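You operate a simulated robot arm through the tools that you are given. There is no shell and no other tool. Be economical: measure what you need, move in short steps, check, and stop when the job is done.

The job below is to be done with a simulated two-armed robot. You get a single attempt, and the scene is never put back.

Task
Pack up: levers to idle, PUMP and BATTERY off, the blue knob on its rack.
Fine: levers first; hold the switch box steady with one hand while you flip each toggle, BATTERY after PUMP; the knob goes on the free stub.

It is judged by the outcome, as a careful person would: the job done as asked, and still so three seconds after it is handed in. It fails if anything else is knocked over, pushed out of place, dropped, spilled or broken.

Robot
Two 7-joint arms with two-finger parallel grippers on one trunk, on a base that drives. Base frame: it is fixed to the floor where the robot stands at the start and does not move with it; the origin is under the middle of the robot, x ahead of it, y to its left, z up. Lengths are in mm, angles in rad, forces in N, time in s.
The left shoulder is at the start at [70, 188, 1139], the right one opposite. With the tool pointing down near the work surface each hand reaches from about 180 to 760 mm from the robot's upright axis, wherever it stands, measured 20 degrees to its own side. Places, roughly: battery toggle [800, 700, 800]; dimmer dial [700, 500, 800]; friction dial [400, 0, 600]; fuel guard [800, 600, 800]; fuel toggle [800, 600, 800]; gear key [700, 700, 800]; glow key [400, 0, 600]; mixture slider [500, 0, 600]; pump toggle [800, 500, 800]; stub one of the rack for knobs [900, 600, 800]; view key [700, 600, 800]. Payload 3.91 kg a hand.
Tool frame (each hand has its own): the origin (TCP) lies between the finger pads and is the grasp point; the fingertips stand 30 mm ahead of it; z points along the fingers, y is the line along which they close. The gripper opens to 110 mm. The fingers are 20 mm wide and 10 mm thick; the gripper's body (48 by 112 mm) begins 55 mm behind the TCP.
Orientation is that of the tool frame in the base frame, as a unit quaternion [w, x, y, z]. With the fingers straight down and closing along the base's y, the tool's x points along the base's -x, its y along +y and its z along -z.

Tools
- The arms move only by the tool step_arm. It takes "left_commands", "right_commands" or both (then of equal length, played together; a hand with none holds still); each is a list of rows, each a list of 7 numbers: the opening, from 0 (shut) to 1 (fully open), then the shift along the tool's x, y, z in units of 20 mm (1.0 is 20 mm), then the turn, a rotation vector about the tool's x, y, z in units of 6 degrees (1.0 is 6 degrees). In form: [[jaw, tx, ty, tz, ax, ay, az], ...]. A call has 1 to 20 rows; each row shifts and turns the commanded pose from where the row before left it, along the tool's axes as they then stand. A call with a number of a shift or a turn outside -1 to 1 is refused whole. A row lasts 0.2 s, in which the tool goes at most 50 mm and 0.15 rad; a call with a longer step from one row to the next is refused whole, and so is a gripper value outside its range. A pose out of reach is approached as far as the arm can. The call stops where the force on the tool passes 90 N (or 10 N more than at its start, if that is more) or the arm is blocked; 0.2 s more then pass. Each finger travels about 72 mm/s and halts on what it meets, pressing with about 39 N; the grip force reading is that of the motor and also rises with nothing between the fingers. The clock runs only during rows and for 0.2 s after the last one: add rows that do not move to give the fingers time. The reply holds the time, the measured pose of the TCP, the force on the tool along the base axes, the opening and the grip force, in the units named above and with some noise, with the torque about the TCP (base axes, N m) and any sound that the robot's microphone picked up.
- Cameras (640 x 400 px; columns grow to the right, rows downward): "scene" is now at [116.7, 51.9, 1357.8]; the picture's right is [0.60, -0.80, 0.00], its down [-0.51, -0.39, -0.77] and it looks along [0.61, 0.46, -0.64] (base axes); focal length 214 px, centre (320, 200). "left" rides on the left gripper at [73, -17, -103] in its tool frame; the picture's right is [0.23, 0.97, 0.00], its down [-0.76, 0.18, -0.62] and it looks along [-0.61, 0.14, 0.78] (tool axes); focal length 222 px, centre (320, 200). "right" rides on the right gripper at [72, 17, -103] in its tool frame; the picture's right is [-0.23, 0.97, 0.00], its down [-0.76, -0.18, -0.62] and it looks along [-0.61, -0.14, 0.78] (tool axes); focal length 222 px, centre (320, 200). There is no depth. A picture from a camera that has moved, and an enlarged one, comes with that camera's place and axes in the base frame and with its lens.
- snapshot(camera): a new picture of that camera. The clock stands still meanwhile.
- slide_trunk(by): slides the trunk up (or, below 0, down) by that many mm; the arms and the scene camera ride with it, the base frame stays. It gives what a move gives, with no picture.
- steer(legs): drives the robot by 1 to 6 legs, each [ahead, turn to the left] in mm and rad, along the robot's own axes; the way and the turn of a leg run together, so that a leg with both is an arc; at most 1500 mm and 3.142 rad a leg. The arms and the cameras ride along, it lands a little off, and it stops where it bumps. It gives what a move gives.
- head_to(pan, tilt): turns the head with the scene camera to pan (to the left, within 1.501 rad either way) and tilt (down, from -0.506 to 1.204), counted from straight ahead of the robot. It gives what a move gives.
- inspect(camera, box): a new picture of the part [left, top, right, bottom] of that camera's present view, enlarged. The clock stands still meanwhile.
- close_job(): hands the job in; it is judged then, once.

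Go step by step. Nothing tells you exact positions but the pictures and the camera data: compare them with the known pose of the tool, close in by small moves and look again before you grip or let go. The budget is 120 turns and 92 pictures, counting those below and the enlarged ones. Unless the task says otherwise, let go and move clear before handing in.

The tools are called after "Emit:" by a JSON object that holds its "op" and its "data". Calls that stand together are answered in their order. step_arm: Moves the arms, as the interface text tells. Its arguments: {"type":"object","properties":{"left_commands":{"type":"array","items":{"type":"array","items":{"type":"number"}}},"right_commands":{"type":"array","items":{"type":"array","items":{"type":"number"}}}},"required":[]} The other tools are called the same way: slide_trunk (by) slides the trunk up or down; steer (legs) drives the base; head_to (pan, tilt) turns the head that bears the scene camera; snapshot (camera) takes a picture; inspect (camera, box) takes an enlarged picture of a part of a camera's view; close_job () hands the job in.

At the start:

```text
clock: 0.0
left_ee_pos: [381.0, 418.8, 1238.5]
left_ee_rot: [0.001, 0.0, 1.0, -0.001]
left_ft_force: [0.1, -0.5, -0.1]
left_moment: [0.04, 0.01, -0.01]
left_width: 109.8
left_finger_force: 0.0
right_ee_pos: [453.6, 57.0, 1159.7]
right_ee_rot: [0.0, 0.0, 1.0, 0.001]
right_ft_force: [0.9, -0.1, -1.2]
right_moment: [0.02, 0.01, 0.0]
right_width: 110.2
right_finger_force: 0.2
trunk travel left (down, up): [-649.0, 291.0]
robot x, y, heading: [-0.1, 0.8, 0.001]
head pan, tilt: [0.646, 0.698]
```

scene: 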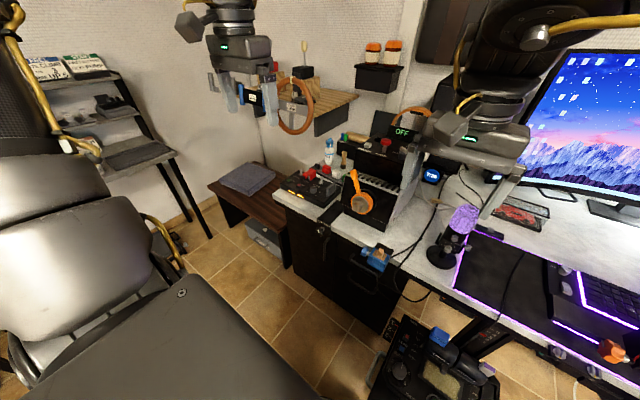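
right: 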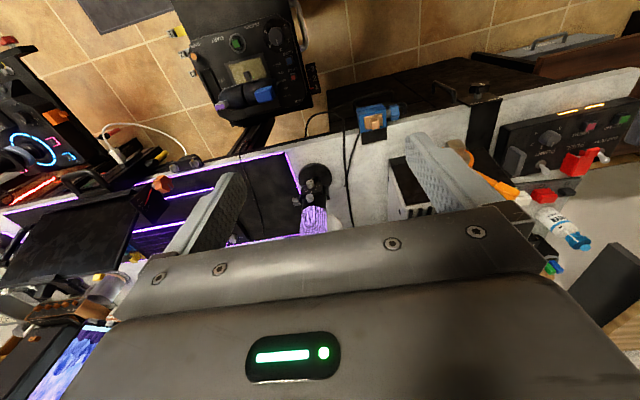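
left: 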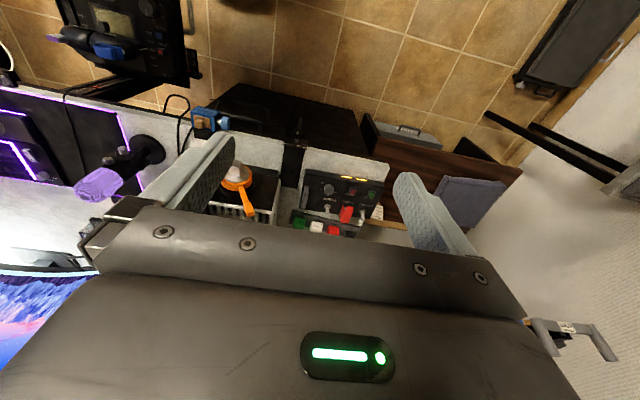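

I see a desk with a switch box around [750,600,800], a lever panel lower at about [450,0,600], and a rack behind. I'll look closer at each one first.

Emit:
{"op": "inspect", "data": {"camera": "scene", "box": [260, 120, 440, 232]}}

Emit:
{"op": "inspect", "data": {"camera": "scene", "box": [350, 230, 520, 400]}}

Emit:
{"op": "inspect", "data": {"camera": "left", "box": [180, 130, 420, 280]}}

Emit:
{"op": "inspect", "data": {"camera": "right", "box": [160, 0, 400, 150]}}

```text
3.56 times, centred on (350, 176) of scene
camera zoom: at [116.7, 51.9, 1357.8], right [0.6, -0.8, 0.0], down [-0.51, -0.39, -0.77], along [0.61, 0.46, -0.64], focal length 763 px, centre (213, 285)
```

zoom: 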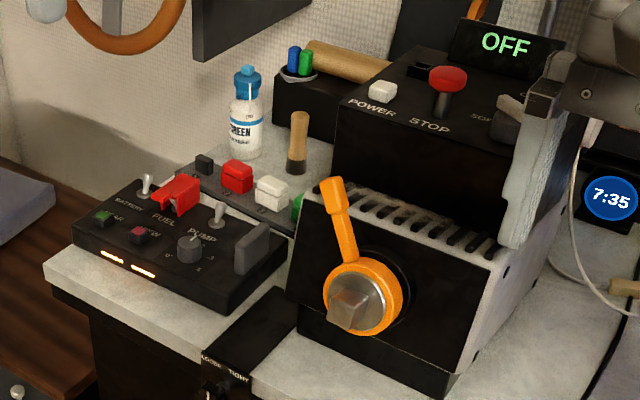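

```text
2.35 times, centred on (435, 315) of scene
camera zoom: at [116.7, 51.9, 1357.8], right [0.6, -0.8, 0.0], down [-0.51, -0.39, -0.77], along [0.61, 0.46, -0.64], focal length 505 px, centre (49, -71)
```

zoom: 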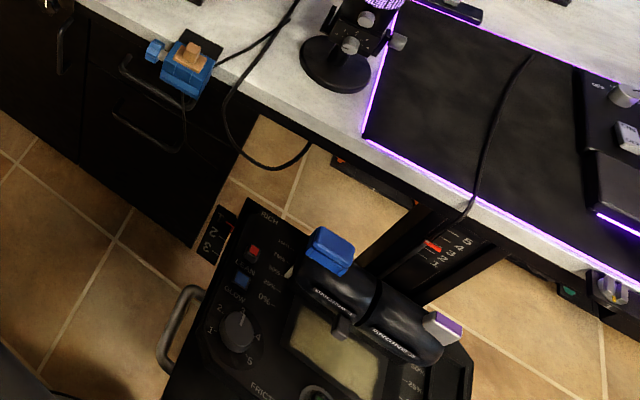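

```text
2.67 times, centred on (300, 205) of left
camera zoom: at [308.7, 401.1, 1340.7], right [-0.23, 0.97, 0.0], down [0.76, 0.18, 0.62], along [0.61, 0.14, -0.78], focal length 592 px, centre (373, 187)
```

zoom: 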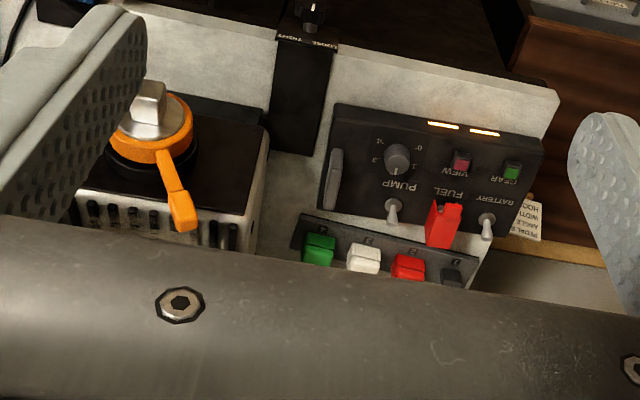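

```text
2.67 times, centred on (280, 75) of right
camera zoom: at [381.8, 72.8, 1261.8], right [0.23, 0.97, 0.0], down [0.76, -0.18, 0.62], along [0.61, -0.14, -0.78], focal length 592 px, centre (427, 533)
```

zoom: 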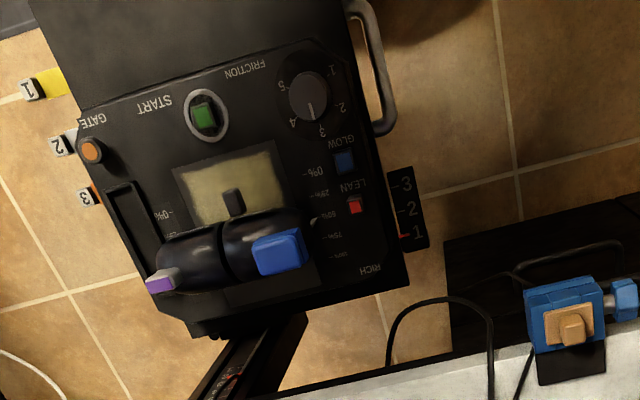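

The throttle quadrant sits at about [450,0,600], with two big levers, one with a blue knob and one with a purple one. I'll aim the head at it for a closer view.

Emit:
{"op": "head_to", "data": {"pan": 0.0, "tilt": 1.15}}

Emit:
{"op": "snapshot", "data": {"camera": "scene"}}

```text
clock: 1.0
left_ee_pos: [381.2, 417.9, 1237.5]
left_ee_rot: [0.001, 0.0, 1.0, -0.001]
left_ft_force: [0.9, -1.0, 0.1]
left_moment: [0.01, -0.02, -0.01]
left_width: 109.9
left_finger_force: 0.1
right_ee_pos: [452.7, 56.4, 1157.9]
right_ee_rot: [0.001, -0.001, 1.0, 0.0]
right_ft_force: [-0.2, 0.2, 0.2]
right_moment: [-0.03, 0.01, -0.04]
right_width: 109.8
right_finger_force: 0.1
trunk travel left (down, up): [-649.0, 291.0]
robot x, y, heading: [-1.2, 0.4, -0.0]
head pan, tilt: [0.0, 1.15]
```

```text
84 pictures are left
camera scene: at [108.5, 0.8, 1324.6], right [0.0, -1.0, 0.0], down [-0.91, 0.0, -0.41], along [0.41, 0.0, -0.91], focal length 214 px, centre (320, 200)
```

scene: 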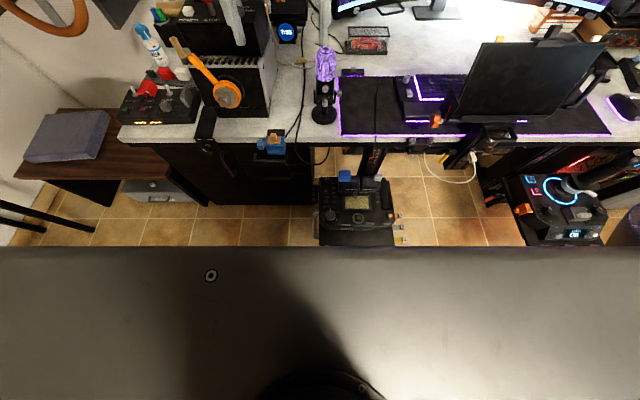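

Emit:
{"op": "inspect", "data": {"camera": "scene", "box": [310, 160, 410, 250]}}

Emit:
{"op": "inspect", "data": {"camera": "scene", "box": [110, 30, 280, 150]}}

```text
4.44 times, centred on (360, 205) of scene
camera zoom: at [108.5, 0.8, 1324.6], right [0.0, -1.0, 0.0], down [-0.91, 0.0, -0.41], along [0.41, 0.0, -0.91], focal length 953 px, centre (142, 178)
```

zoom: 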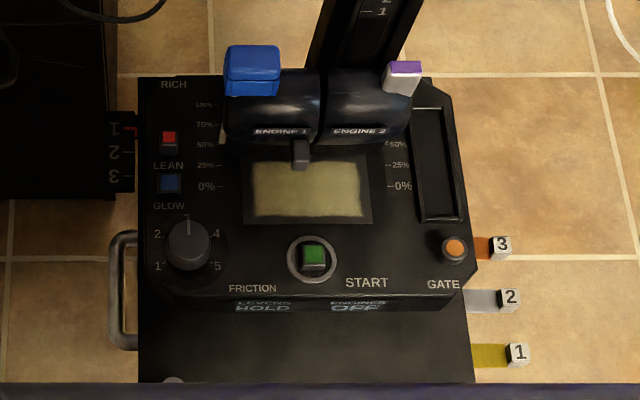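

```text
3.33 times, centred on (195, 90) of scene
camera zoom: at [108.5, 0.8, 1324.6], right [0.0, -1.0, 0.0], down [-0.91, 0.0, -0.41], along [0.41, 0.0, -0.91], focal length 715 px, centre (737, 567)
```

zoom: 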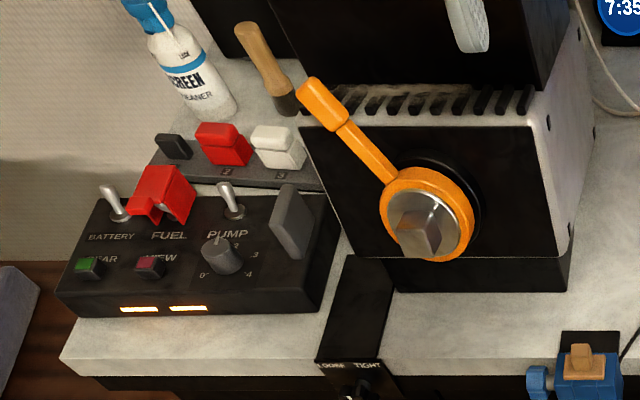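

From two views, the blue knob (ENGINE 1) is at about [484,-84,695] and the purple knob (ENGINE 2) at about [479,-199,693]. I'll bring the right hand over for a closer look.

Emit:
{"op": "step_arm", "data": {"right_commands": [[1, 0.28, -0.65, 0.93, 0, 0, 0], [1, 0.28, -0.65, 0.93, 0, 0, 0], [1, 0.28, -0.65, 0.93, 0, 0, 0], [1, 0.28, -0.65, 0.93, 0, 0, 0], [1, 0.28, -0.65, 0.93, 0, 0, 0], [1, 0.28, -0.65, 0.93, 0, 0, 0], [1, 0.28, -0.65, 0.93, 0, 0, 0], [1, 0.28, -0.65, 0.93, 0, 0, 0], [1, 0.28, -0.65, 0.93, 0, 0, 0], [1, 0.28, -0.65, 0.93, 0, 0, 0], [1, 0.28, -0.65, 0.93, 0, 0, 0], [1, 0.28, -0.65, 0.93, 0, 0, 0], [1, 0.28, -0.65, 0.93, 0, 0, 0], [1, 0.28, -0.65, 0.93, 0, 0, 0], [1, 0.28, -0.65, 0.93, 0, 0, 0]]}}

Emit:
{"op": "snapshot", "data": {"camera": "right"}}

```text
clock: 4.2
left_ee_pos: [382.0, 417.9, 1238.3]
left_ee_rot: [0.001, 0.0, 1.0, -0.001]
left_ft_force: [0.5, 0.0, 0.4]
left_moment: [-0.01, -0.04, 0.0]
left_width: 110.0
left_finger_force: 0.1
right_ee_pos: [372.2, -142.2, 878.3]
right_ee_rot: [0.0, 0.0, 1.0, -0.001]
right_ft_force: [-0.6, 0.6, -0.3]
right_moment: [-0.01, 0.0, -0.02]
right_width: 110.1
right_finger_force: 0.0
trunk travel left (down, up): [-649.0, 291.0]
robot x, y, heading: [3.2, 1.5, 0.001]
head pan, tilt: [0.0, 1.15]
```

```text
81 pictures are left
camera right: at [300.0, -124.8, 982.0], right [0.23, 0.97, 0.0], down [0.76, -0.18, 0.62], along [0.61, -0.14, -0.78], focal length 222 px, centre (320, 200)
```

right: 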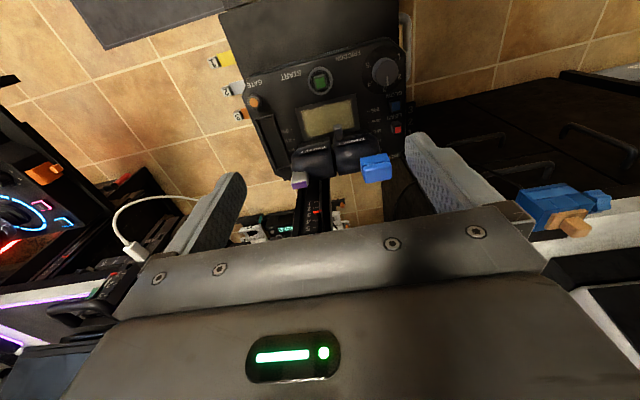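

Emit:
{"op": "inspect", "data": {"camera": "right", "box": [230, 40, 420, 215]}}

Emit:
{"op": "inspect", "data": {"camera": "scene", "box": [310, 160, 410, 250]}}

```text
2.29 times, centred on (325, 128) of right
camera zoom: at [300.0, -124.8, 982.0], right [0.23, 0.97, 0.0], down [0.76, -0.18, 0.62], along [0.61, -0.14, -0.78], focal length 508 px, centre (309, 366)
```

zoom: 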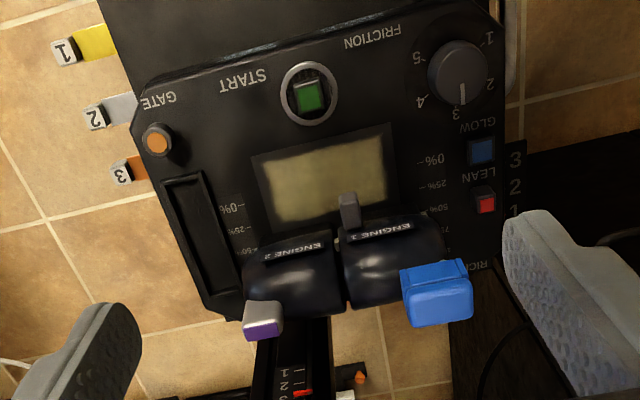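

```text
4.44 times, centred on (360, 205) of scene
camera zoom: at [108.9, -0.5, 1324.6], right [0.0, -1.0, 0.0], down [-0.91, 0.0, -0.41], along [0.41, 0.0, -0.91], focal length 953 px, centre (142, 178)
```

zoom: 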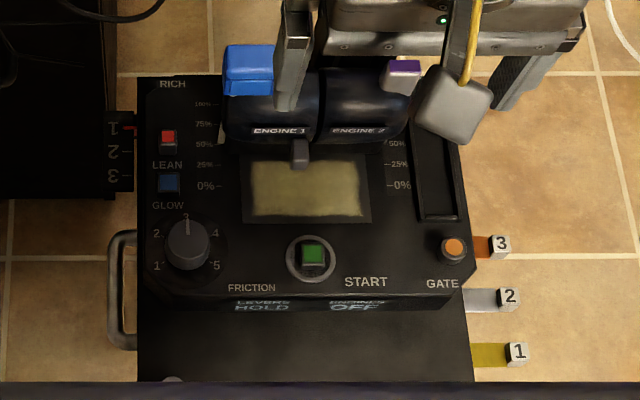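

Both levers look partway up, and idle is the 0% end nearest the robot. I'll reach behind them (larger x) with narrowed fingers and then draw them toward the robot, so first I move above and behind.

Emit:
{"op": "step_arm", "data": {"right_commands": [[0.36, -0.99, 0, 0, 0, 0, 0], [0.36, -0.99, 0, 0, 0, 0, 0], [0.36, -0.99, 0, 0, 0, 0, 0], [0.36, -0.99, 0, 0, 0, 0, 0], [0.36, -0.99, 0, 0, 0, 0, 0], [0.36, -0.99, 0, 0, 0, 0, 0], [0.36, -0.99, 0, 0, 0, 0, 0], [0.36, -0.99, 0, 0, 0, 0, 0], [0.36, -0.99, 0, 0, 0, 0, 0], [0.36, -0.99, 0, 0, 0, 0, 0], [0.36, 0, 0, 0.98, 0, 0, 0], [0.36, 0, 0, 0.98, 0, 0, 0], [0.36, 0, 0, 0.98, 0, 0, 0], [0.36, 0, 0, 0.98, 0, 0, 0]]}}

Emit:
{"op": "snapshot", "data": {"camera": "right"}}

Emit:
{"op": "inspect", "data": {"camera": "scene", "box": [290, 120, 420, 220]}}

```text
clock: 7.2
left_ee_pos: [382.0, 419.8, 1237.8]
left_ee_rot: [0.0, 0.0, 1.0, 0.0]
left_ft_force: [0.0, -0.6, -0.3]
left_moment: [0.0, 0.0, -0.02]
left_width: 110.0
left_finger_force: 0.0
right_ee_pos: [518.9, -94.5, 808.5]
right_ee_rot: [0.001, 0.003, 1.0, -0.001]
right_ft_force: [0.2, 0.2, -0.4]
right_moment: [-0.03, 0.05, -0.02]
right_width: 39.6
right_finger_force: 0.0
right hand out of reach, approached as far as the arm can: row 7, 8, 9, 10, 11, 13, 14
trunk travel left (down, up): [-649.0, 291.0]
robot x, y, heading: [-1.0, 2.2, -0.004]
head pan, tilt: [0.0, 1.15]
```

```text
78 pictures are left
camera right: at [446.8, -76.8, 912.4], right [0.23, 0.97, 0.0], down [0.76, -0.18, 0.63], along [0.61, -0.15, -0.78], focal length 222 px, centre (320, 200)
```

right: 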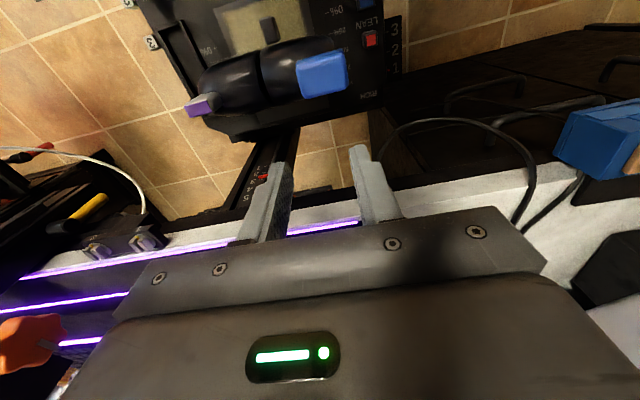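

```text
4.00 times, centred on (355, 170) of scene
camera zoom: at [109.1, 0.4, 1324.6], right [0.0, -1.0, 0.0], down [-0.91, 0.0, -0.41], along [0.41, 0.0, -0.91], focal length 858 px, centre (180, 320)
```

zoom: 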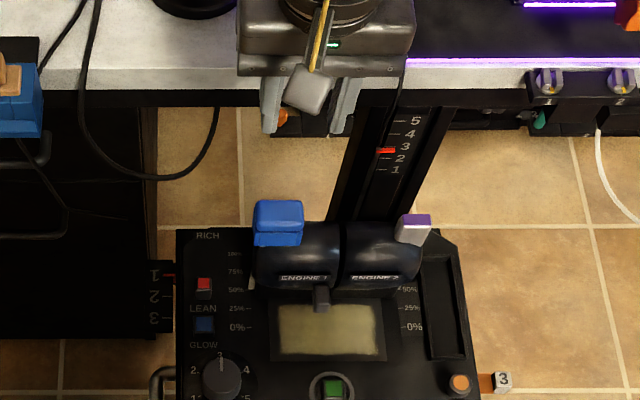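

The target was out of reach because the shoulder is too high. I'll back the hand up and lower the trunk.

Emit:
{"op": "step_arm", "data": {"right_commands": [[0.36, 0.8, 0, -0.8, 0, 0, 0], [0.36, 0.8, 0, -0.8, 0, 0, 0], [0.36, 0.8, 0, -0.8, 0, 0, 0], [0.36, 0.8, 0, -0.8, 0, 0, 0], [0.36, 0.8, 0, -0.8, 0, 0, 0], [0.36, 0, 0, -1, 0, 0, 0], [0.36, 0, 0, -1, 0, 0, 0], [0.36, 0, 0, -1, 0, 0, 0], [0.36, 0, 0, -1, 0, 0, 0], [0.36, 0, 0, -1, 0, 0, 0]]}}

Emit:
{"op": "slide_trunk", "data": {"by": -220}}

```text
clock: 9.4
left_ee_pos: [380.5, 418.0, 1238.0]
left_ee_rot: [0.001, 0.0, 1.0, -0.001]
left_ft_force: [-0.1, -0.3, -0.5]
left_moment: [0.02, -0.01, 0.01]
left_width: 110.1
left_finger_force: 0.0
right_ee_pos: [438.9, -94.0, 991.2]
right_ee_rot: [0.0, 0.0, 1.0, 0.001]
right_ft_force: [-0.2, -0.5, -0.1]
right_moment: [-0.01, 0.0, -0.01]
right_width: 39.7
right_finger_force: 0.0
trunk travel left (down, up): [-649.0, 291.0]
robot x, y, heading: [-0.4, 2.2, -0.003]
head pan, tilt: [0.0, 1.15]
```

```text
clock: 11.8
left_ee_pos: [380.6, 419.2, 1017.6]
left_ee_rot: [0.001, 0.0, 1.0, 0.0]
left_ft_force: [0.1, -0.5, 0.8]
left_moment: [0.01, -0.02, -0.01]
left_width: 109.8
left_finger_force: 0.0
right_ee_pos: [438.4, -94.6, 770.4]
right_ee_rot: [0.001, 0.001, 1.0, 0.0]
right_ft_force: [0.1, -0.5, 0.7]
right_moment: [-0.06, -0.01, 0.02]
right_width: 39.7
right_finger_force: 0.1
trunk travel left (down, up): [-429.0, 511.0]
robot x, y, heading: [0.0, -0.4, 0.003]
head pan, tilt: [0.0, 1.15]
```

Emit:
{"op": "step_arm", "data": {"right_commands": [[0.36, -0.9, -0.4, 0, 0, 0, 0], [0.36, -0.9, -0.4, 0, 0, 0, 0], [0.36, -0.9, -0.4, 0, 0, 0, 0], [0.36, -0.9, -0.4, 0, 0, 0, 0], [0.36, -0.9, -0.4, 0, 0, 0, 0], [0.36, -0.85, -0.4, 0, 0, 0, 0]]}}

Emit:
{"op": "snapshot", "data": {"camera": "scene"}}

```text
clock: 13.2
left_ee_pos: [381.0, 418.1, 1017.8]
left_ee_rot: [0.001, -0.001, 1.0, -0.001]
left_ft_force: [0.3, -0.2, 0.0]
left_moment: [0.0, 0.02, 0.01]
left_width: 109.8
left_finger_force: 0.1
right_ee_pos: [521.7, -117.5, 768.5]
right_ee_rot: [0.001, 0.003, 1.0, 0.0]
right_ft_force: [0.0, 0.8, 0.9]
right_moment: [-0.02, -0.03, 0.06]
right_width: 39.9
right_finger_force: 0.1
right hand out of reach, approached as far as the arm can: row 5, 6
trunk travel left (down, up): [-429.0, 511.0]
robot x, y, heading: [-1.1, -1.4, -0.002]
head pan, tilt: [0.0, 1.15]
```

```text
76 pictures are left
camera scene: at [108.6, 0.7, 1104.6], right [0.0, -1.0, 0.0], down [-0.91, 0.0, -0.41], along [0.41, 0.0, -0.91], focal length 214 px, centre (320, 200)
```

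scene: 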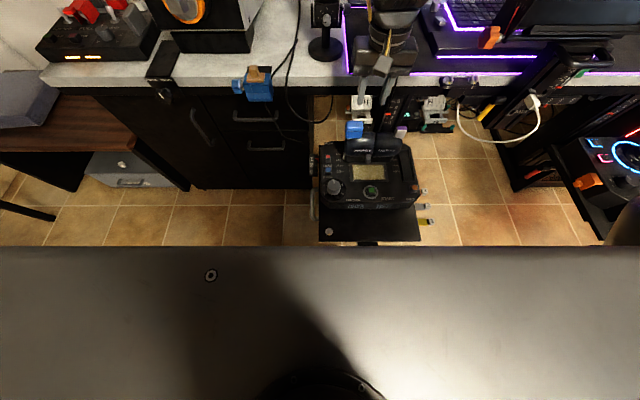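

The reach limit seems to come from the arm's posture, since it drifted in y. I'll retry by going out to the hand's own side first.

Emit:
{"op": "step_arm", "data": {"right_commands": [[0.36, 1, 0, 0, 0, 0, 0], [0.36, 1, 0, 0, 0, 0, 0], [0.36, 1, 0, 0, 0, 0, 0], [0.36, 1, 0, 0, 0, 0, 0], [0.36, 0, -1, 0, 0, 0, 0], [0.36, 0, -1, 0, 0, 0, 0], [0.36, 0, -1, 0, 0, 0, 0], [0.36, 0, -1, 0, 0, 0, 0], [0.36, 0, -1, 0, 0, 0, 0], [0.36, 0, -1, 0, 0, 0, 0], [0.36, 0, -1, 0, 0, 0, 0], [0.36, 0, -1, 0, 0, 0, 0], [0.36, -1, 0, 0, 0, 0, 0], [0.36, -1, 0, 0, 0, 0, 0], [0.36, -1, 0, 0, 0, 0, 0], [0.36, -1, 0, 0, 0, 0, 0], [0.36, -1, 0, 0, 0, 0, 0]]}}

```text
clock: 16.8
left_ee_pos: [380.7, 420.4, 1016.2]
left_ee_rot: [0.001, 0.0, 1.0, -0.001]
left_ft_force: [-0.2, -0.1, -1.7]
left_moment: [0.0, -0.03, 0.0]
left_width: 110.1
left_finger_force: 0.1
right_ee_pos: [459.5, -173.4, 761.0]
right_ee_rot: [0.0, 0.002, 1.0, -0.001]
right_ft_force: [0.2, 0.4, -0.4]
right_moment: [0.02, 0.0, 0.0]
right_width: 39.5
right_finger_force: 0.1
right hand out of reach, approached as far as the arm can: row 8, 9, 10, 11, 12, 13, 14, 15, 16, 17
trunk travel left (down, up): [-429.0, 511.0]
robot x, y, heading: [-0.5, 2.9, 0.002]
head pan, tilt: [0.0, 1.15]
```

Emit:
{"op": "slide_trunk", "data": {"by": 220}}

Emit:
{"op": "step_arm", "data": {"right_commands": [[0.36, 1, 0, 1, 0, 0, 0], [0.36, 1, 0, 1, 0, 0, 0], [0.36, 0, 0, 1, 0, 0, 0], [0.36, 0, 0, 1, 0, 0, 0], [0.36, 0, 0, 1, 0, 0, 0], [0.36, 0, 0, 1, 0, 0, 0], [0.36, 0, 0, 1, 0, 0, 0], [0.36, 0, -1, 0.5, 0, 0, 0], [0.36, 0, -1, 0.5, 0, 0, 0], [0.36, 0, -1, 0.5, 0, 0, 0], [0.36, 0, -1, 0.5, 0, 0, 0], [0.36, 0, -1, 0, 0, 0, 0], [0.36, 0, -1, 0, 0, 0, 0], [0.36, 0, -1, 0, 0, 0, 0]]}}

```text
clock: 19.1
left_ee_pos: [382.8, 418.9, 1238.1]
left_ee_rot: [0.0, 0.0, 1.0, -0.001]
left_ft_force: [0.7, -0.7, 0.1]
left_moment: [-0.03, 0.01, 0.04]
left_width: 109.9
left_finger_force: 0.0
right_ee_pos: [459.4, -172.6, 981.4]
right_ee_rot: [0.001, 0.002, 1.0, -0.001]
right_ft_force: [0.4, -1.2, 0.3]
right_moment: [0.01, 0.02, 0.01]
right_width: 39.5
right_finger_force: 0.0
trunk travel left (down, up): [-649.0, 291.0]
robot x, y, heading: [-4.0, 0.6, -0.004]
head pan, tilt: [0.0, 1.15]
```

```text
clock: 22.1
left_ee_pos: [381.2, 418.7, 1238.1]
left_ee_rot: [0.001, 0.0, 1.0, -0.001]
left_ft_force: [0.4, -0.8, -0.3]
left_moment: [-0.01, 0.0, -0.02]
left_width: 110.0
left_finger_force: 0.0
right_ee_pos: [359.8, -241.2, 821.6]
right_ee_rot: [0.001, 0.004, 1.0, -0.002]
right_ft_force: [-0.2, -0.2, -0.9]
right_moment: [-0.02, 0.0, 0.02]
right_width: 39.8
right_finger_force: 0.1
right hand out of reach, approached as far as the arm can: row 9, 10, 11, 12, 13, 14
trunk travel left (down, up): [-649.0, 291.0]
robot x, y, heading: [-2.2, 2.7, 0.001]
head pan, tilt: [0.0, 1.15]
```

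The boundary I keep hitting is odd, so I'll look at the arms to understand their posture.

Emit:
{"op": "head_to", "data": {"pan": -0.3, "tilt": 0.7}}

Emit:
{"op": "snapshot", "data": {"camera": "scene"}}

```text
clock: 23.0
left_ee_pos: [382.0, 418.9, 1238.5]
left_ee_rot: [0.001, 0.0, 1.0, -0.001]
left_ft_force: [0.0, 0.4, -0.5]
left_moment: [-0.03, 0.02, 0.0]
left_width: 109.9
left_finger_force: 0.1
right_ee_pos: [360.3, -241.6, 820.6]
right_ee_rot: [0.001, 0.003, 1.0, -0.002]
right_ft_force: [0.3, 0.1, -0.1]
right_moment: [0.04, 0.04, 0.0]
right_width: 39.9
right_finger_force: 0.0
trunk travel left (down, up): [-649.0, 291.0]
robot x, y, heading: [-1.5, 0.1, -0.004]
head pan, tilt: [-0.3, 0.7]
```

```text
75 pictures are left
camera scene: at [130.0, -24.5, 1357.6], right [-0.3, -0.96, 0.0], down [-0.62, 0.19, -0.76], along [0.73, -0.23, -0.64], focal length 214 px, centre (320, 200)
```

scene: 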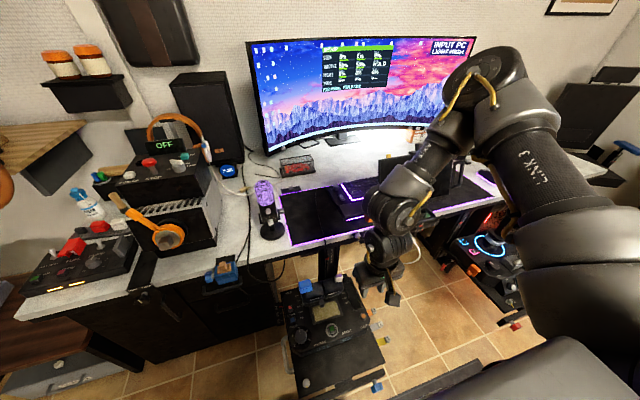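

Emit:
{"op": "step_arm", "data": {"right_commands": [[0.36, 0, 0, 0, 0, 0, 1], [0.36, 0, 0, 0, 0, 0, 1], [0.36, 0, 0, 0, 0, 0, 1], [0.36, 0, 0, 0, 0, 0, 1], [0.36, 0, 0, 0, 0, 0, 1], [0.36, -0.5, -0.866, 0, 0, 0, 0], [0.36, -0.5, -0.866, 0, 0, 0, 0], [0.36, -0.5, -0.866, 0, 0, 0, 0]]}}

Emit:
{"op": "inspect", "data": {"camera": "scene", "box": [240, 30, 480, 180]}}

```text
clock: 24.8
left_ee_pos: [381.0, 417.2, 1238.3]
left_ee_rot: [0.001, 0.0, 1.0, 0.0]
left_ft_force: [-0.7, 0.7, 0.2]
left_moment: [0.02, 0.0, 0.01]
left_width: 109.8
left_finger_force: 0.1
right_ee_pos: [360.2, -302.2, 822.9]
right_ee_rot: [0.001, 0.261, 0.965, 0.001]
right_ft_force: [-0.6, 0.4, 0.9]
right_moment: [0.02, -0.02, 0.0]
right_width: 39.7
right_finger_force: 0.1
trunk travel left (down, up): [-649.0, 291.0]
robot x, y, heading: [2.1, 0.5, -0.007]
head pan, tilt: [-0.3, 0.7]
```

```text
2.67 times, centred on (360, 105) of scene
camera zoom: at [129.6, -25.8, 1357.7], right [-0.3, -0.96, 0.0], down [-0.62, 0.19, -0.76], along [0.73, -0.23, -0.64], focal length 572 px, centre (213, 453)
```

zoom: 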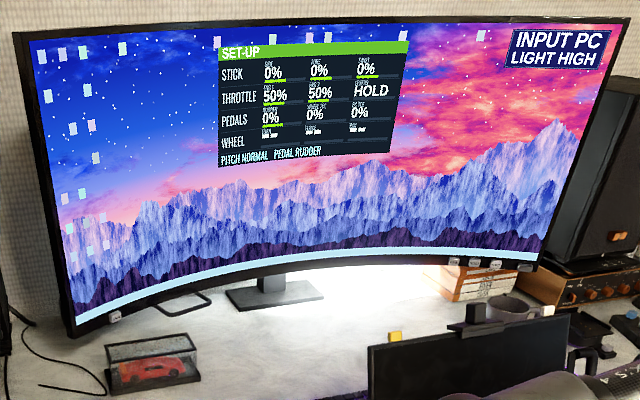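

Turning the wrist freed the reach. The monitor also helps: it shows THROTTLE 50% / 50%, which gives me live feedback. I'll shut the fingers and go to the point behind the seam between the levers.

Emit:
{"op": "step_arm", "data": {"right_commands": [[0, -0.305, 0.99, 0, 0, 0, 0], [0, -0.305, 0.99, 0, 0, 0, 0], [0, -0.305, 0.99, 0, 0, 0, 0], [0, -0.305, 0.99, 0, 0, 0, 0], [0, -0.305, 0.99, 0, 0, 0, 0], [0, -0.305, 0.99, 0, 0, 0, 0], [0, -0.305, 0.99, 0, 0, 0, 0], [0, -0.305, 0.99, 0, 0, 0, 0], [0, -0.305, 0.99, 0, 0, 0, 0], [0, -0.305, 0.99, 0, 0, 0, 0], [0, -0.305, 0.99, 0, 0, 0, 0], [0, -0.305, 0.99, 0, 0, 0, 0]]}}

Emit:
{"op": "inspect", "data": {"camera": "scene", "box": [270, 220, 430, 360]}}

```text
clock: 27.4
left_ee_pos: [382.3, 420.2, 1237.5]
left_ee_rot: [0.001, 0.0, 1.0, -0.001]
left_ft_force: [0.0, -0.3, 0.3]
left_moment: [0.01, 0.0, 0.01]
left_width: 109.8
left_finger_force: 0.0
right_ee_pos: [544.7, -133.3, 822.3]
right_ee_rot: [0.0, 0.261, 0.965, -0.002]
right_ft_force: [-1.0, 0.1, -0.5]
right_moment: [0.0, 0.0, -0.03]
right_width: 0.0
right_finger_force: 38.0
trunk travel left (down, up): [-649.0, 291.0]
robot x, y, heading: [-2.0, 0.5, 0.003]
head pan, tilt: [-0.3, 0.7]
```

```text
2.86 times, centred on (350, 290) of scene
camera zoom: at [130.5, -23.7, 1357.6], right [-0.3, -0.96, 0.0], down [-0.62, 0.19, -0.76], along [0.73, -0.23, -0.64], focal length 613 px, centre (234, -57)
```

zoom: 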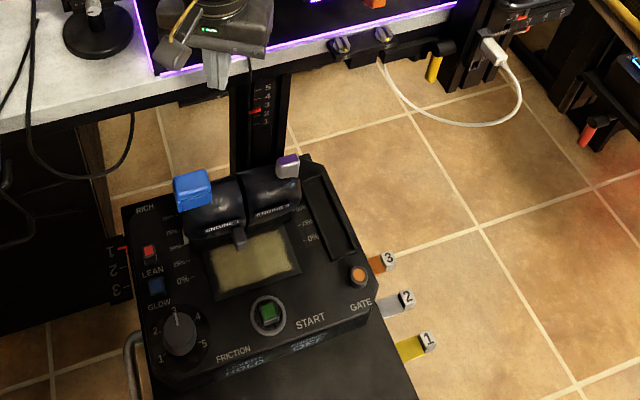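

Emit:
{"op": "step_arm", "data": {"right_commands": [[0, 0, 0, 1, 0, 0, 0], [0, 0, 0, 1, 0, 0, 0], [0, 0, 0, 1, 0, 0, 0], [0, 0, 0, 1, 0, 0, 0], [0, 0, 0, 1, 0, 0, 0], [0, 0, 0, 1, 0, 0, 0], [0, 0, 0, 0.8, 0, 0, 0]]}}

Emit:
{"op": "inspect", "data": {"camera": "scene", "box": [270, 220, 430, 360]}}

Emit:
{"op": "snapshot", "data": {"camera": "right"}}

```text
clock: 29.0
left_ee_pos: [382.4, 419.4, 1237.8]
left_ee_rot: [0.001, 0.0, 1.0, 0.0]
left_ft_force: [0.0, -1.1, 0.0]
left_moment: [-0.01, 0.0, -0.01]
left_width: 110.4
left_finger_force: 0.1
right_ee_pos: [542.5, -133.9, 686.0]
right_ee_rot: [0.0, 0.26, 0.966, -0.001]
right_ft_force: [0.3, -0.5, -0.4]
right_moment: [0.02, -0.02, 0.01]
right_width: 0.1
right_finger_force: 37.6
trunk travel left (down, up): [-649.0, 291.0]
robot x, y, heading: [-2.1, 3.1, 0.004]
head pan, tilt: [-0.3, 0.7]
```

```text
2.86 times, centred on (350, 290) of scene
camera zoom: at [130.3, -24.3, 1357.7], right [-0.3, -0.96, 0.0], down [-0.62, 0.19, -0.76], along [0.73, -0.23, -0.64], focal length 613 px, centre (234, -57)
```

zoom: 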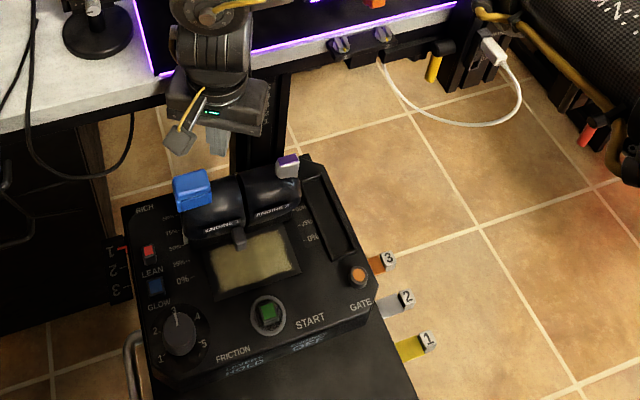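

```text
71 pictures are left
camera right: at [489.6, -81.4, 788.9], right [0.69, 0.73, 0.0], down [0.57, -0.54, 0.62], along [0.45, -0.43, -0.78], focal length 222 px, centre (320, 200)
```

right: 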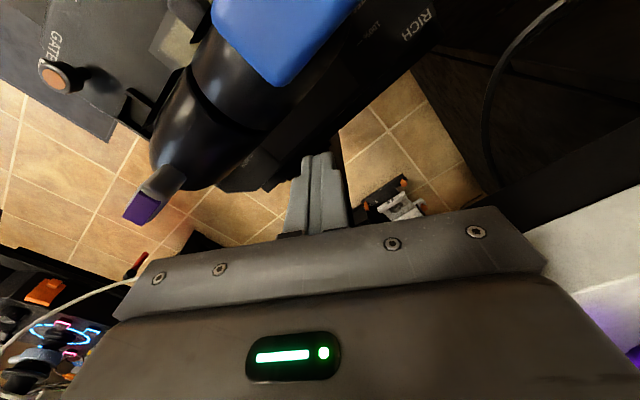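

The fingers sit behind both levers. I'll draw them toward the robot and watch the monitor.

Emit:
{"op": "step_arm", "data": {"right_commands": [[0, 0.433, -0.25, 0, 0, 0, 0], [0, 0.433, -0.25, 0, 0, 0, 0], [0, 0.433, -0.25, 0, 0, 0, 0], [0, 0.433, -0.25, 0, 0, 0, 0], [0, 0.433, -0.25, 0, 0, 0, 0]]}}

Emit:
{"op": "snapshot", "data": {"camera": "scene"}}

Emit:
{"op": "inspect", "data": {"camera": "scene", "box": [310, 30, 410, 100]}}

```text
clock: 30.2
left_ee_pos: [382.3, 418.8, 1238.7]
left_ee_rot: [0.0, 0.001, 1.0, 0.0]
left_ft_force: [0.5, 0.3, 0.1]
left_moment: [0.0, -0.02, 0.03]
left_width: 110.1
left_finger_force: 0.0
right_ee_pos: [492.5, -132.8, 685.1]
right_ee_rot: [0.001, 0.261, 0.965, 0.0]
right_ft_force: [3.1, -2.9, 1.6]
right_moment: [-0.05, 0.02, 0.05]
right_width: 0.0
right_finger_force: 37.6
trunk travel left (down, up): [-649.0, 291.0]
robot x, y, heading: [-2.0, -1.8, 0.0]
head pan, tilt: [-0.3, 0.7]
```

```text
70 pictures are left
camera scene: at [130.1, -25.0, 1357.7], right [-0.3, -0.96, 0.0], down [-0.62, 0.19, -0.76], along [0.73, -0.23, -0.64], focal length 214 px, centre (320, 200)
```

scene: 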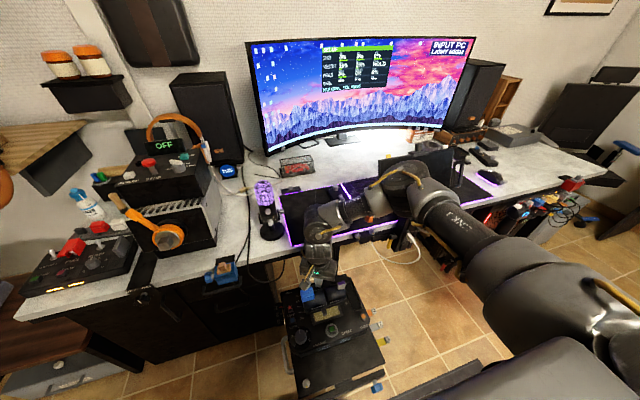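

```text
5.71 times, centred on (360, 65) of scene
camera zoom: at [130.1, -25.0, 1357.7], right [-0.3, -0.96, 0.0], down [-0.62, 0.19, -0.76], along [0.73, -0.23, -0.64], focal length 1226 px, centre (91, 971)
```

zoom: 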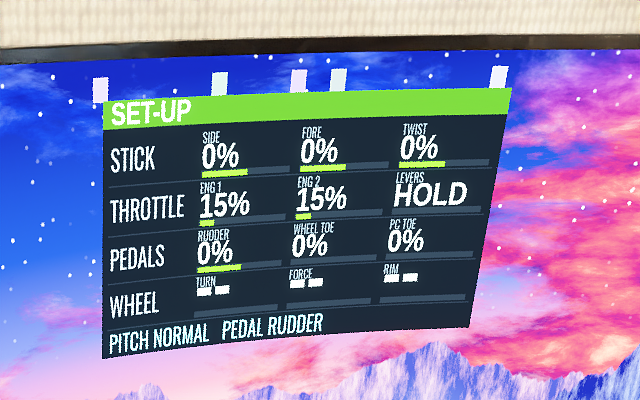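

Both engines now read 15% after a smooth push, so I'll continue gently.

Emit:
{"op": "step_arm", "data": {"right_commands": [[0, 0.26, -0.15, 0, 0, 0, 0], [0, 0.26, -0.15, 0, 0, 0, 0]]}}

Emit:
{"op": "inspect", "data": {"camera": "scene", "box": [310, 30, 410, 100]}}

```text
clock: 30.8
left_ee_pos: [382.9, 418.8, 1237.4]
left_ee_rot: [0.001, 0.0, 1.0, 0.0]
left_ft_force: [-0.3, 0.3, -0.5]
left_moment: [0.03, -0.02, 0.01]
left_width: 110.0
left_finger_force: 0.1
right_ee_pos: [480.2, -131.8, 685.4]
right_ee_rot: [0.0, 0.261, 0.965, 0.0]
right_ft_force: [2.4, -1.8, 0.7]
right_moment: [-0.02, -0.01, 0.03]
right_width: 0.0
right_finger_force: 37.6
trunk travel left (down, up): [-649.0, 291.0]
robot x, y, heading: [-2.1, 0.2, 0.002]
head pan, tilt: [-0.3, 0.7]
```

```text
5.71 times, centred on (360, 65) of scene
camera zoom: at [130.4, -24.8, 1357.6], right [-0.3, -0.96, 0.0], down [-0.62, 0.19, -0.76], along [0.73, -0.23, -0.64], focal length 1226 px, centre (91, 971)
```

zoom: 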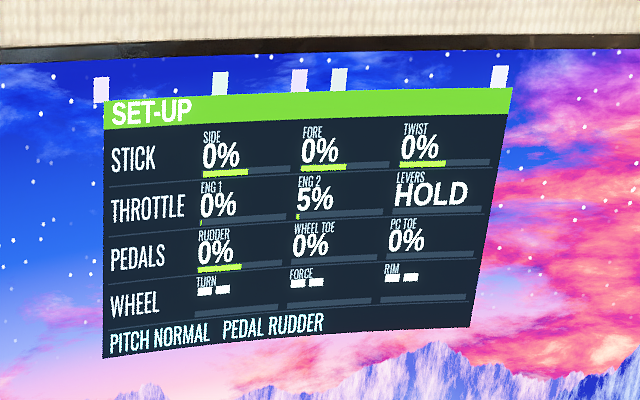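

ENG 1 is at 0% and ENG 2 at 5%. I'll back off slightly, shift behind lever 2 only, and push it the rest of the way.

Emit:
{"op": "step_arm", "data": {"right_commands": [[0, -0.26, 0.15, 0, 0, 0, 0], [0, -0.3125, -0.54, 0, 0, 0, 0], [0, -0.3125, -0.54, 0, 0, 0, 0], [0, 0.26, -0.15, 0, 0, 0, 0], [0, 0.195, -0.1125, 0, 0, 0, 0]]}}

Emit:
{"op": "inspect", "data": {"camera": "scene", "box": [310, 30, 410, 100]}}

```text
clock: 32.0
left_ee_pos: [384.6, 418.9, 1238.1]
left_ee_rot: [0.0, 0.0, 1.0, 0.001]
left_ft_force: [-0.1, -0.1, 1.1]
left_moment: [-0.02, -0.01, 0.0]
left_width: 110.1
left_finger_force: 0.0
right_ee_pos: [479.0, -157.9, 685.0]
right_ee_rot: [0.003, 0.261, 0.965, -0.001]
right_ft_force: [17.5, -2.8, 2.4]
right_moment: [-0.03, -0.22, 0.11]
right_width: 0.0
right_finger_force: 37.4
trunk travel left (down, up): [-649.0, 291.0]
robot x, y, heading: [1.3, 0.6, -0.003]
head pan, tilt: [-0.3, 0.7]
```

```text
5.71 times, centred on (360, 65) of scene
camera zoom: at [132.7, -25.4, 1357.5], right [-0.3, -0.96, 0.0], down [-0.62, 0.19, -0.76], along [0.73, -0.23, -0.65], focal length 1226 px, centre (91, 971)
```

zoom: 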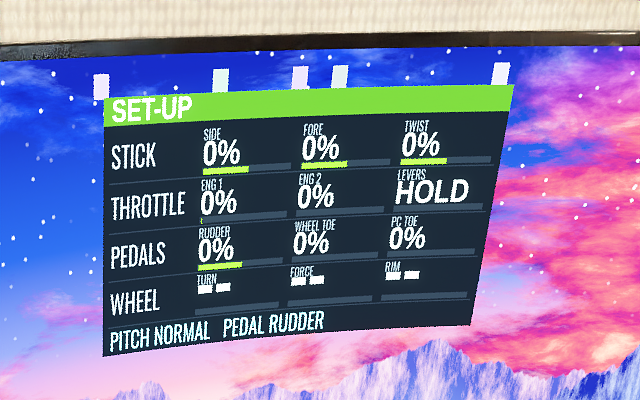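

ENG 2 is firmly at its stop. I'll do the same for ENG 1 to seat it fully.

Emit:
{"op": "step_arm", "data": {"right_commands": [[0, -0.433, 0.25, 0, 0, 0, 0], [0, 0.3125, 0.54, 0, 0, 0, 0], [0, 0.3125, 0.54, 0, 0, 0, 0], [0, 0.27, 0.47, 0, 0, 0, 0], [0, 0.26, -0.15, 0, 0, 0, 0], [0, 0.173, -0.1, 0, 0, 0, 0], [0, 0.087, -0.05, 0, 0, 0, 0]]}}

Emit:
{"op": "inspect", "data": {"camera": "scene", "box": [310, 30, 410, 100]}}

Emit:
{"op": "snapshot", "data": {"camera": "right"}}

```text
clock: 33.6
left_ee_pos: [384.8, 419.8, 1237.3]
left_ee_rot: [0.0, -0.001, 1.0, -0.001]
left_ft_force: [-0.9, 0.4, -0.5]
left_moment: [0.0, 0.0, -0.01]
left_width: 110.1
left_finger_force: 0.1
right_ee_pos: [479.0, -119.6, 684.2]
right_ee_rot: [0.002, 0.262, 0.965, 0.001]
right_ft_force: [25.9, 0.3, -2.0]
right_moment: [0.02, -0.4, 0.06]
right_width: 0.0
right_finger_force: 37.8
trunk travel left (down, up): [-649.0, 291.0]
robot x, y, heading: [3.7, 4.7, -0.006]
head pan, tilt: [-0.3, 0.7]
```

```text
5.71 times, centred on (360, 65) of scene
camera zoom: at [133.9, -24.5, 1357.3], right [-0.3, -0.96, 0.0], down [-0.62, 0.19, -0.76], along [0.73, -0.23, -0.65], focal length 1226 px, centre (91, 971)
```

zoom: 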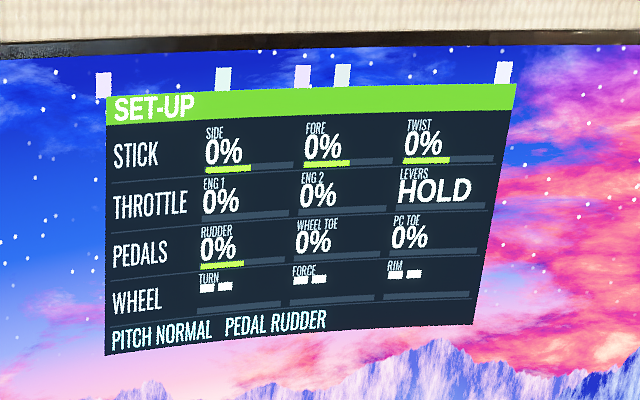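

```text
65 pictures are left
camera right: at [425.6, -69.6, 787.8], right [0.69, 0.73, 0.0], down [0.56, -0.54, 0.63], along [0.46, -0.43, -0.78], focal length 222 px, centre (320, 200)
```

right: 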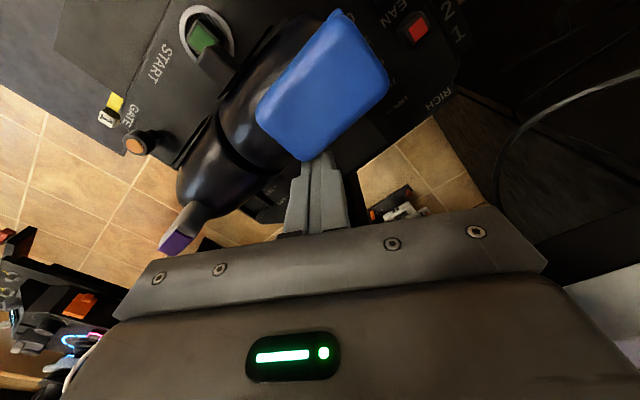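

Both levers are at 0%, against their stops. Next is the blue knob: I'll retreat behind and up, then locate it and see how it is mounted.

Emit:
{"op": "step_arm", "data": {"right_commands": [[0, -0.866, 0.5, 0, 0, 0, 0], [0, -0.866, 0.5, 0, 0, 0, 0], [0, 0, 0, -1, 0, 0, 0], [0, 0, 0, -1, 0, 0, 0], [0, 0, 0, -1, 0, 0, 0], [0, 0, 0, -1, 0, 0, 0], [0, 0, 0, -1, 0, 0, 0], [0, 0, 0, -1, 0, 0, 0], [0.8, 0, 0, -1, 0, 0, 0], [0.8, 0.866, -0.5, 0, 0, 0, 0], [0.8, 0.866, -0.5, 0, 0, 0, 0], [0.8, 0.866, -0.5, 0, 0, 0, 0], [0.8, 0.866, -0.5, 0, 0, 0, 0], [0.8, 0.866, -0.5, 0, 0, 0, 0], [0.8, 0.866, -0.5, 0, 0, 0, 0]]}}

Emit:
{"op": "snapshot", "data": {"camera": "right"}}

Emit:
{"op": "inspect", "data": {"camera": "scene", "box": [270, 240, 410, 360]}}

```text
clock: 36.8
left_ee_pos: [381.7, 418.3, 1238.2]
left_ee_rot: [0.0, 0.0, 1.0, -0.001]
left_ft_force: [0.4, -0.3, -0.4]
left_moment: [0.03, -0.02, 0.0]
left_width: 109.8
left_finger_force: 0.0
right_ee_pos: [395.5, -121.7, 826.2]
right_ee_rot: [0.002, 0.261, 0.965, -0.001]
right_ft_force: [-0.7, 0.0, -0.3]
right_moment: [-0.02, -0.02, 0.0]
right_width: 88.1
right_finger_force: 0.1
trunk travel left (down, up): [-649.0, 291.0]
robot x, y, heading: [-0.7, 1.7, 0.003]
head pan, tilt: [-0.3, 0.7]
```

```text
64 pictures are left
camera right: at [341.3, -70.0, 929.5], right [0.69, 0.73, 0.0], down [0.57, -0.54, 0.62], along [0.45, -0.43, -0.78], focal length 222 px, centre (320, 200)
```

right: 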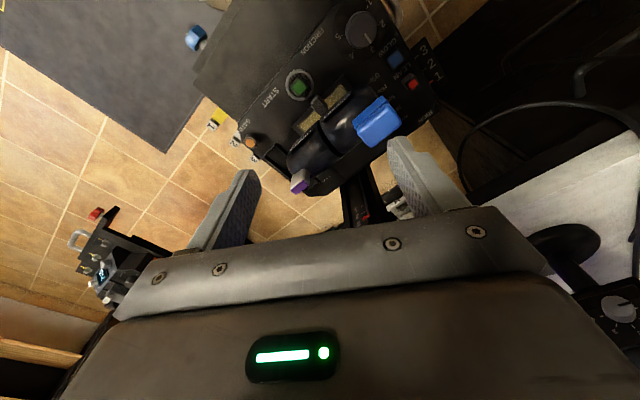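

```text
3.33 times, centred on (340, 300) of scene
camera zoom: at [129.7, -24.6, 1357.7], right [-0.3, -0.96, 0.0], down [-0.62, 0.19, -0.77], along [0.73, -0.23, -0.64], focal length 715 px, centre (253, -133)
```

zoom: 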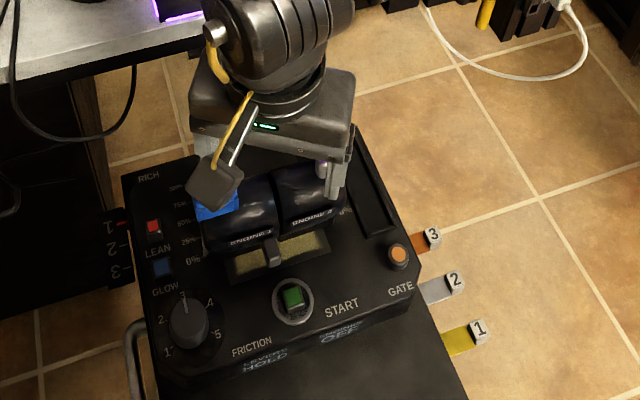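

Emit:
{"op": "inspect", "data": {"camera": "right", "box": [270, 60, 430, 200]}}

Emit:
{"op": "inspect", "data": {"camera": "left", "box": [240, 170, 400, 260]}}

```text
2.86 times, centred on (350, 130) of right
camera zoom: at [341.3, -70.0, 929.5], right [0.69, 0.73, 0.0], down [0.57, -0.54, 0.62], along [0.45, -0.43, -0.78], focal length 635 px, centre (234, 400)
```

zoom: 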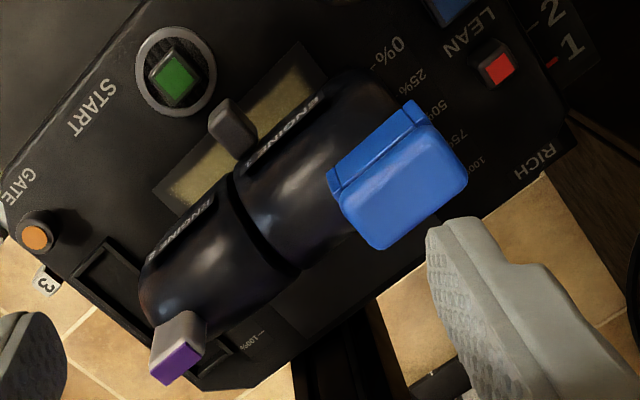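

```text
4.00 times, centred on (320, 215) of left
camera zoom: at [308.4, 400.9, 1340.8], right [-0.23, 0.97, 0.0], down [0.76, 0.18, 0.62], along [0.61, 0.14, -0.78], focal length 888 px, centre (320, 140)
```

zoom: 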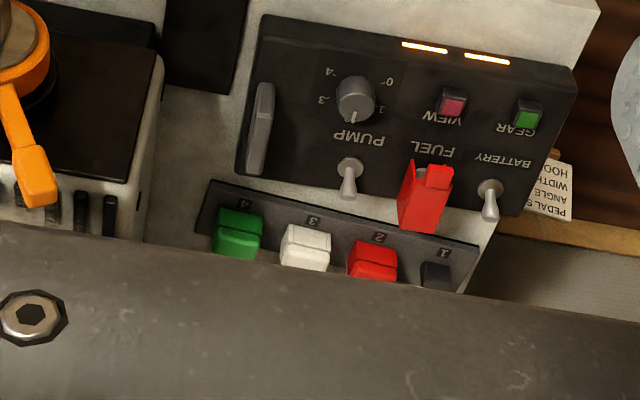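

The blue knob is a cap of the same shape as the rack's. It sits at about [443,-82,690], tipped somewhat toward the robot. On the rack I must grip it front to back because the neighbours are close, so I yaw the hand another 60° and hover above it.

Emit:
{"op": "step_arm", "data": {"right_commands": [[0.8, 0, 0, 0, 0, 0, 1], [0.8, 0, 0, 0, 0, 0, 1], [0.8, 0, 0, 0, 0, 0, 1], [0.8, 0, 0, 0, 0, 0, 1], [0.8, 0, 0, 0, 0, 0, 1], [0.8, 0, 0, 0, 0, 0, 1], [0.8, 0, 0, 0, 0, 0, 1], [0.8, 0, 0, 0, 0, 0, 1], [0.8, 0, 0, 0, 0, 0, 1], [0.8, 0, 0, 0, 0, 0, 1], [0.8, 0.67, 0.8, 0, 0, 0, 0], [0.8, 0.67, 0.8, 0, 0, 0, 0], [0.8, 0.67, 0.8, 0, 0, 0, 0]]}}

Emit:
{"op": "snapshot", "data": {"camera": "right"}}

```text
clock: 39.6
left_ee_pos: [381.8, 419.6, 1237.2]
left_ee_rot: [0.001, 0.0, 1.0, -0.001]
left_ft_force: [0.0, 0.2, 0.2]
left_moment: [-0.07, 0.01, 0.01]
left_width: 110.1
left_finger_force: 0.0
right_ee_pos: [443.5, -79.1, 826.6]
right_ee_rot: [0.001, 0.708, 0.706, 0.0]
right_ft_force: [0.3, -0.5, 0.3]
right_moment: [-0.01, 0.0, 0.01]
right_width: 88.1
right_finger_force: 0.0
trunk travel left (down, up): [-649.0, 291.0]
robot x, y, heading: [-0.1, 1.3, -0.003]
head pan, tilt: [-0.3, 0.7]
```

```text
60 pictures are left
camera right: at [460.5, -7.4, 930.0], right [0.97, -0.23, 0.0], down [-0.18, -0.76, 0.62], along [-0.14, -0.61, -0.78], focal length 222 px, centre (320, 200)
```

right: 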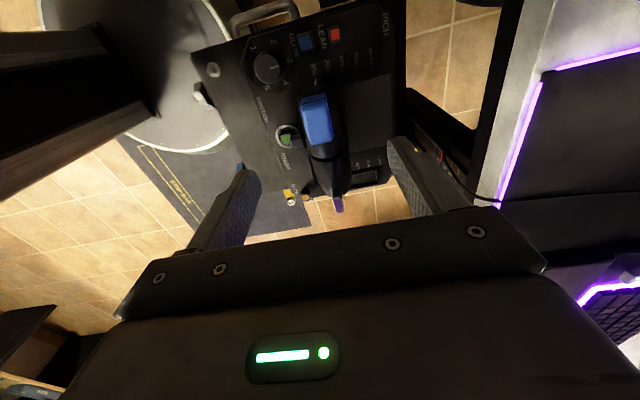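

Emit:
{"op": "inspect", "data": {"camera": "right", "box": [250, 70, 390, 220]}}

```text
2.67 times, centred on (320, 145) of right
camera zoom: at [460.5, -7.4, 930.0], right [0.97, -0.23, 0.0], down [-0.18, -0.76, 0.62], along [-0.14, -0.61, -0.78], focal length 592 px, centre (320, 347)
```

zoom: 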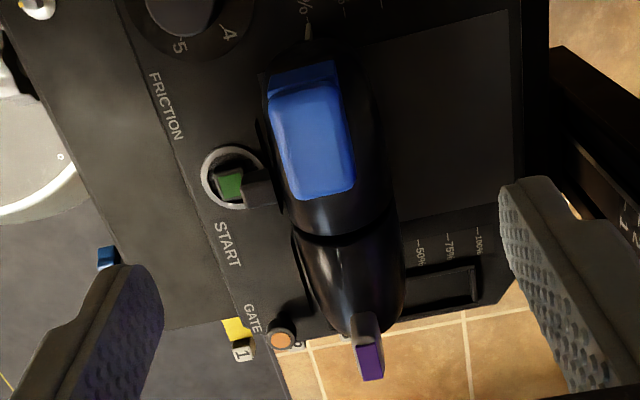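

Emit:
{"op": "step_arm", "data": {"right_commands": [[0.8, -0.1, 0, 1, 0, 0, 0], [0.8, -0.1, 0, 1, 0, 0, 0], [0.8, -0.1, 0, 1, 0, 0, 0], [0.8, 0, 0, 0.5, 0, 0, 0]]}}

Emit:
{"op": "inspect", "data": {"camera": "right", "box": [200, 50, 440, 240]}}

Emit:
{"op": "inspect", "data": {"camera": "scene", "box": [270, 240, 410, 360]}}

```text
clock: 40.6
left_ee_pos: [382.9, 418.9, 1237.4]
left_ee_rot: [0.001, 0.0, 1.0, -0.001]
left_ft_force: [0.2, 0.1, -0.3]
left_moment: [0.01, 0.03, 0.02]
left_width: 110.3
left_finger_force: 0.0
right_ee_pos: [442.9, -86.4, 756.5]
right_ee_rot: [0.001, 0.709, 0.705, -0.001]
right_ft_force: [0.9, 0.2, -0.2]
right_moment: [0.0, 0.0, -0.02]
right_width: 87.8
right_finger_force: 0.0
trunk travel left (down, up): [-649.0, 291.0]
robot x, y, heading: [-0.9, -0.7, 0.002]
head pan, tilt: [-0.3, 0.7]
```

```text
2.11 times, centred on (320, 145) of right
camera zoom: at [460.0, -14.1, 858.9], right [0.97, -0.23, 0.0], down [-0.18, -0.76, 0.62], along [-0.14, -0.61, -0.78], focal length 468 px, centre (320, 316)
```

zoom: 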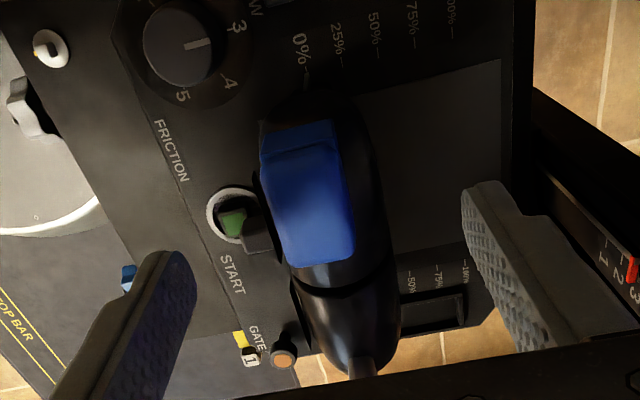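

```text
3.33 times, centred on (340, 300) of scene
camera zoom: at [130.3, -24.5, 1357.7], right [-0.3, -0.96, 0.0], down [-0.62, 0.19, -0.76], along [0.73, -0.23, -0.64], focal length 715 px, centre (253, -133)
```

zoom: 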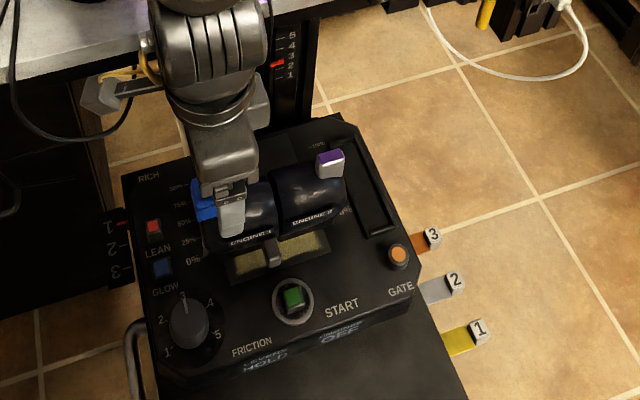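

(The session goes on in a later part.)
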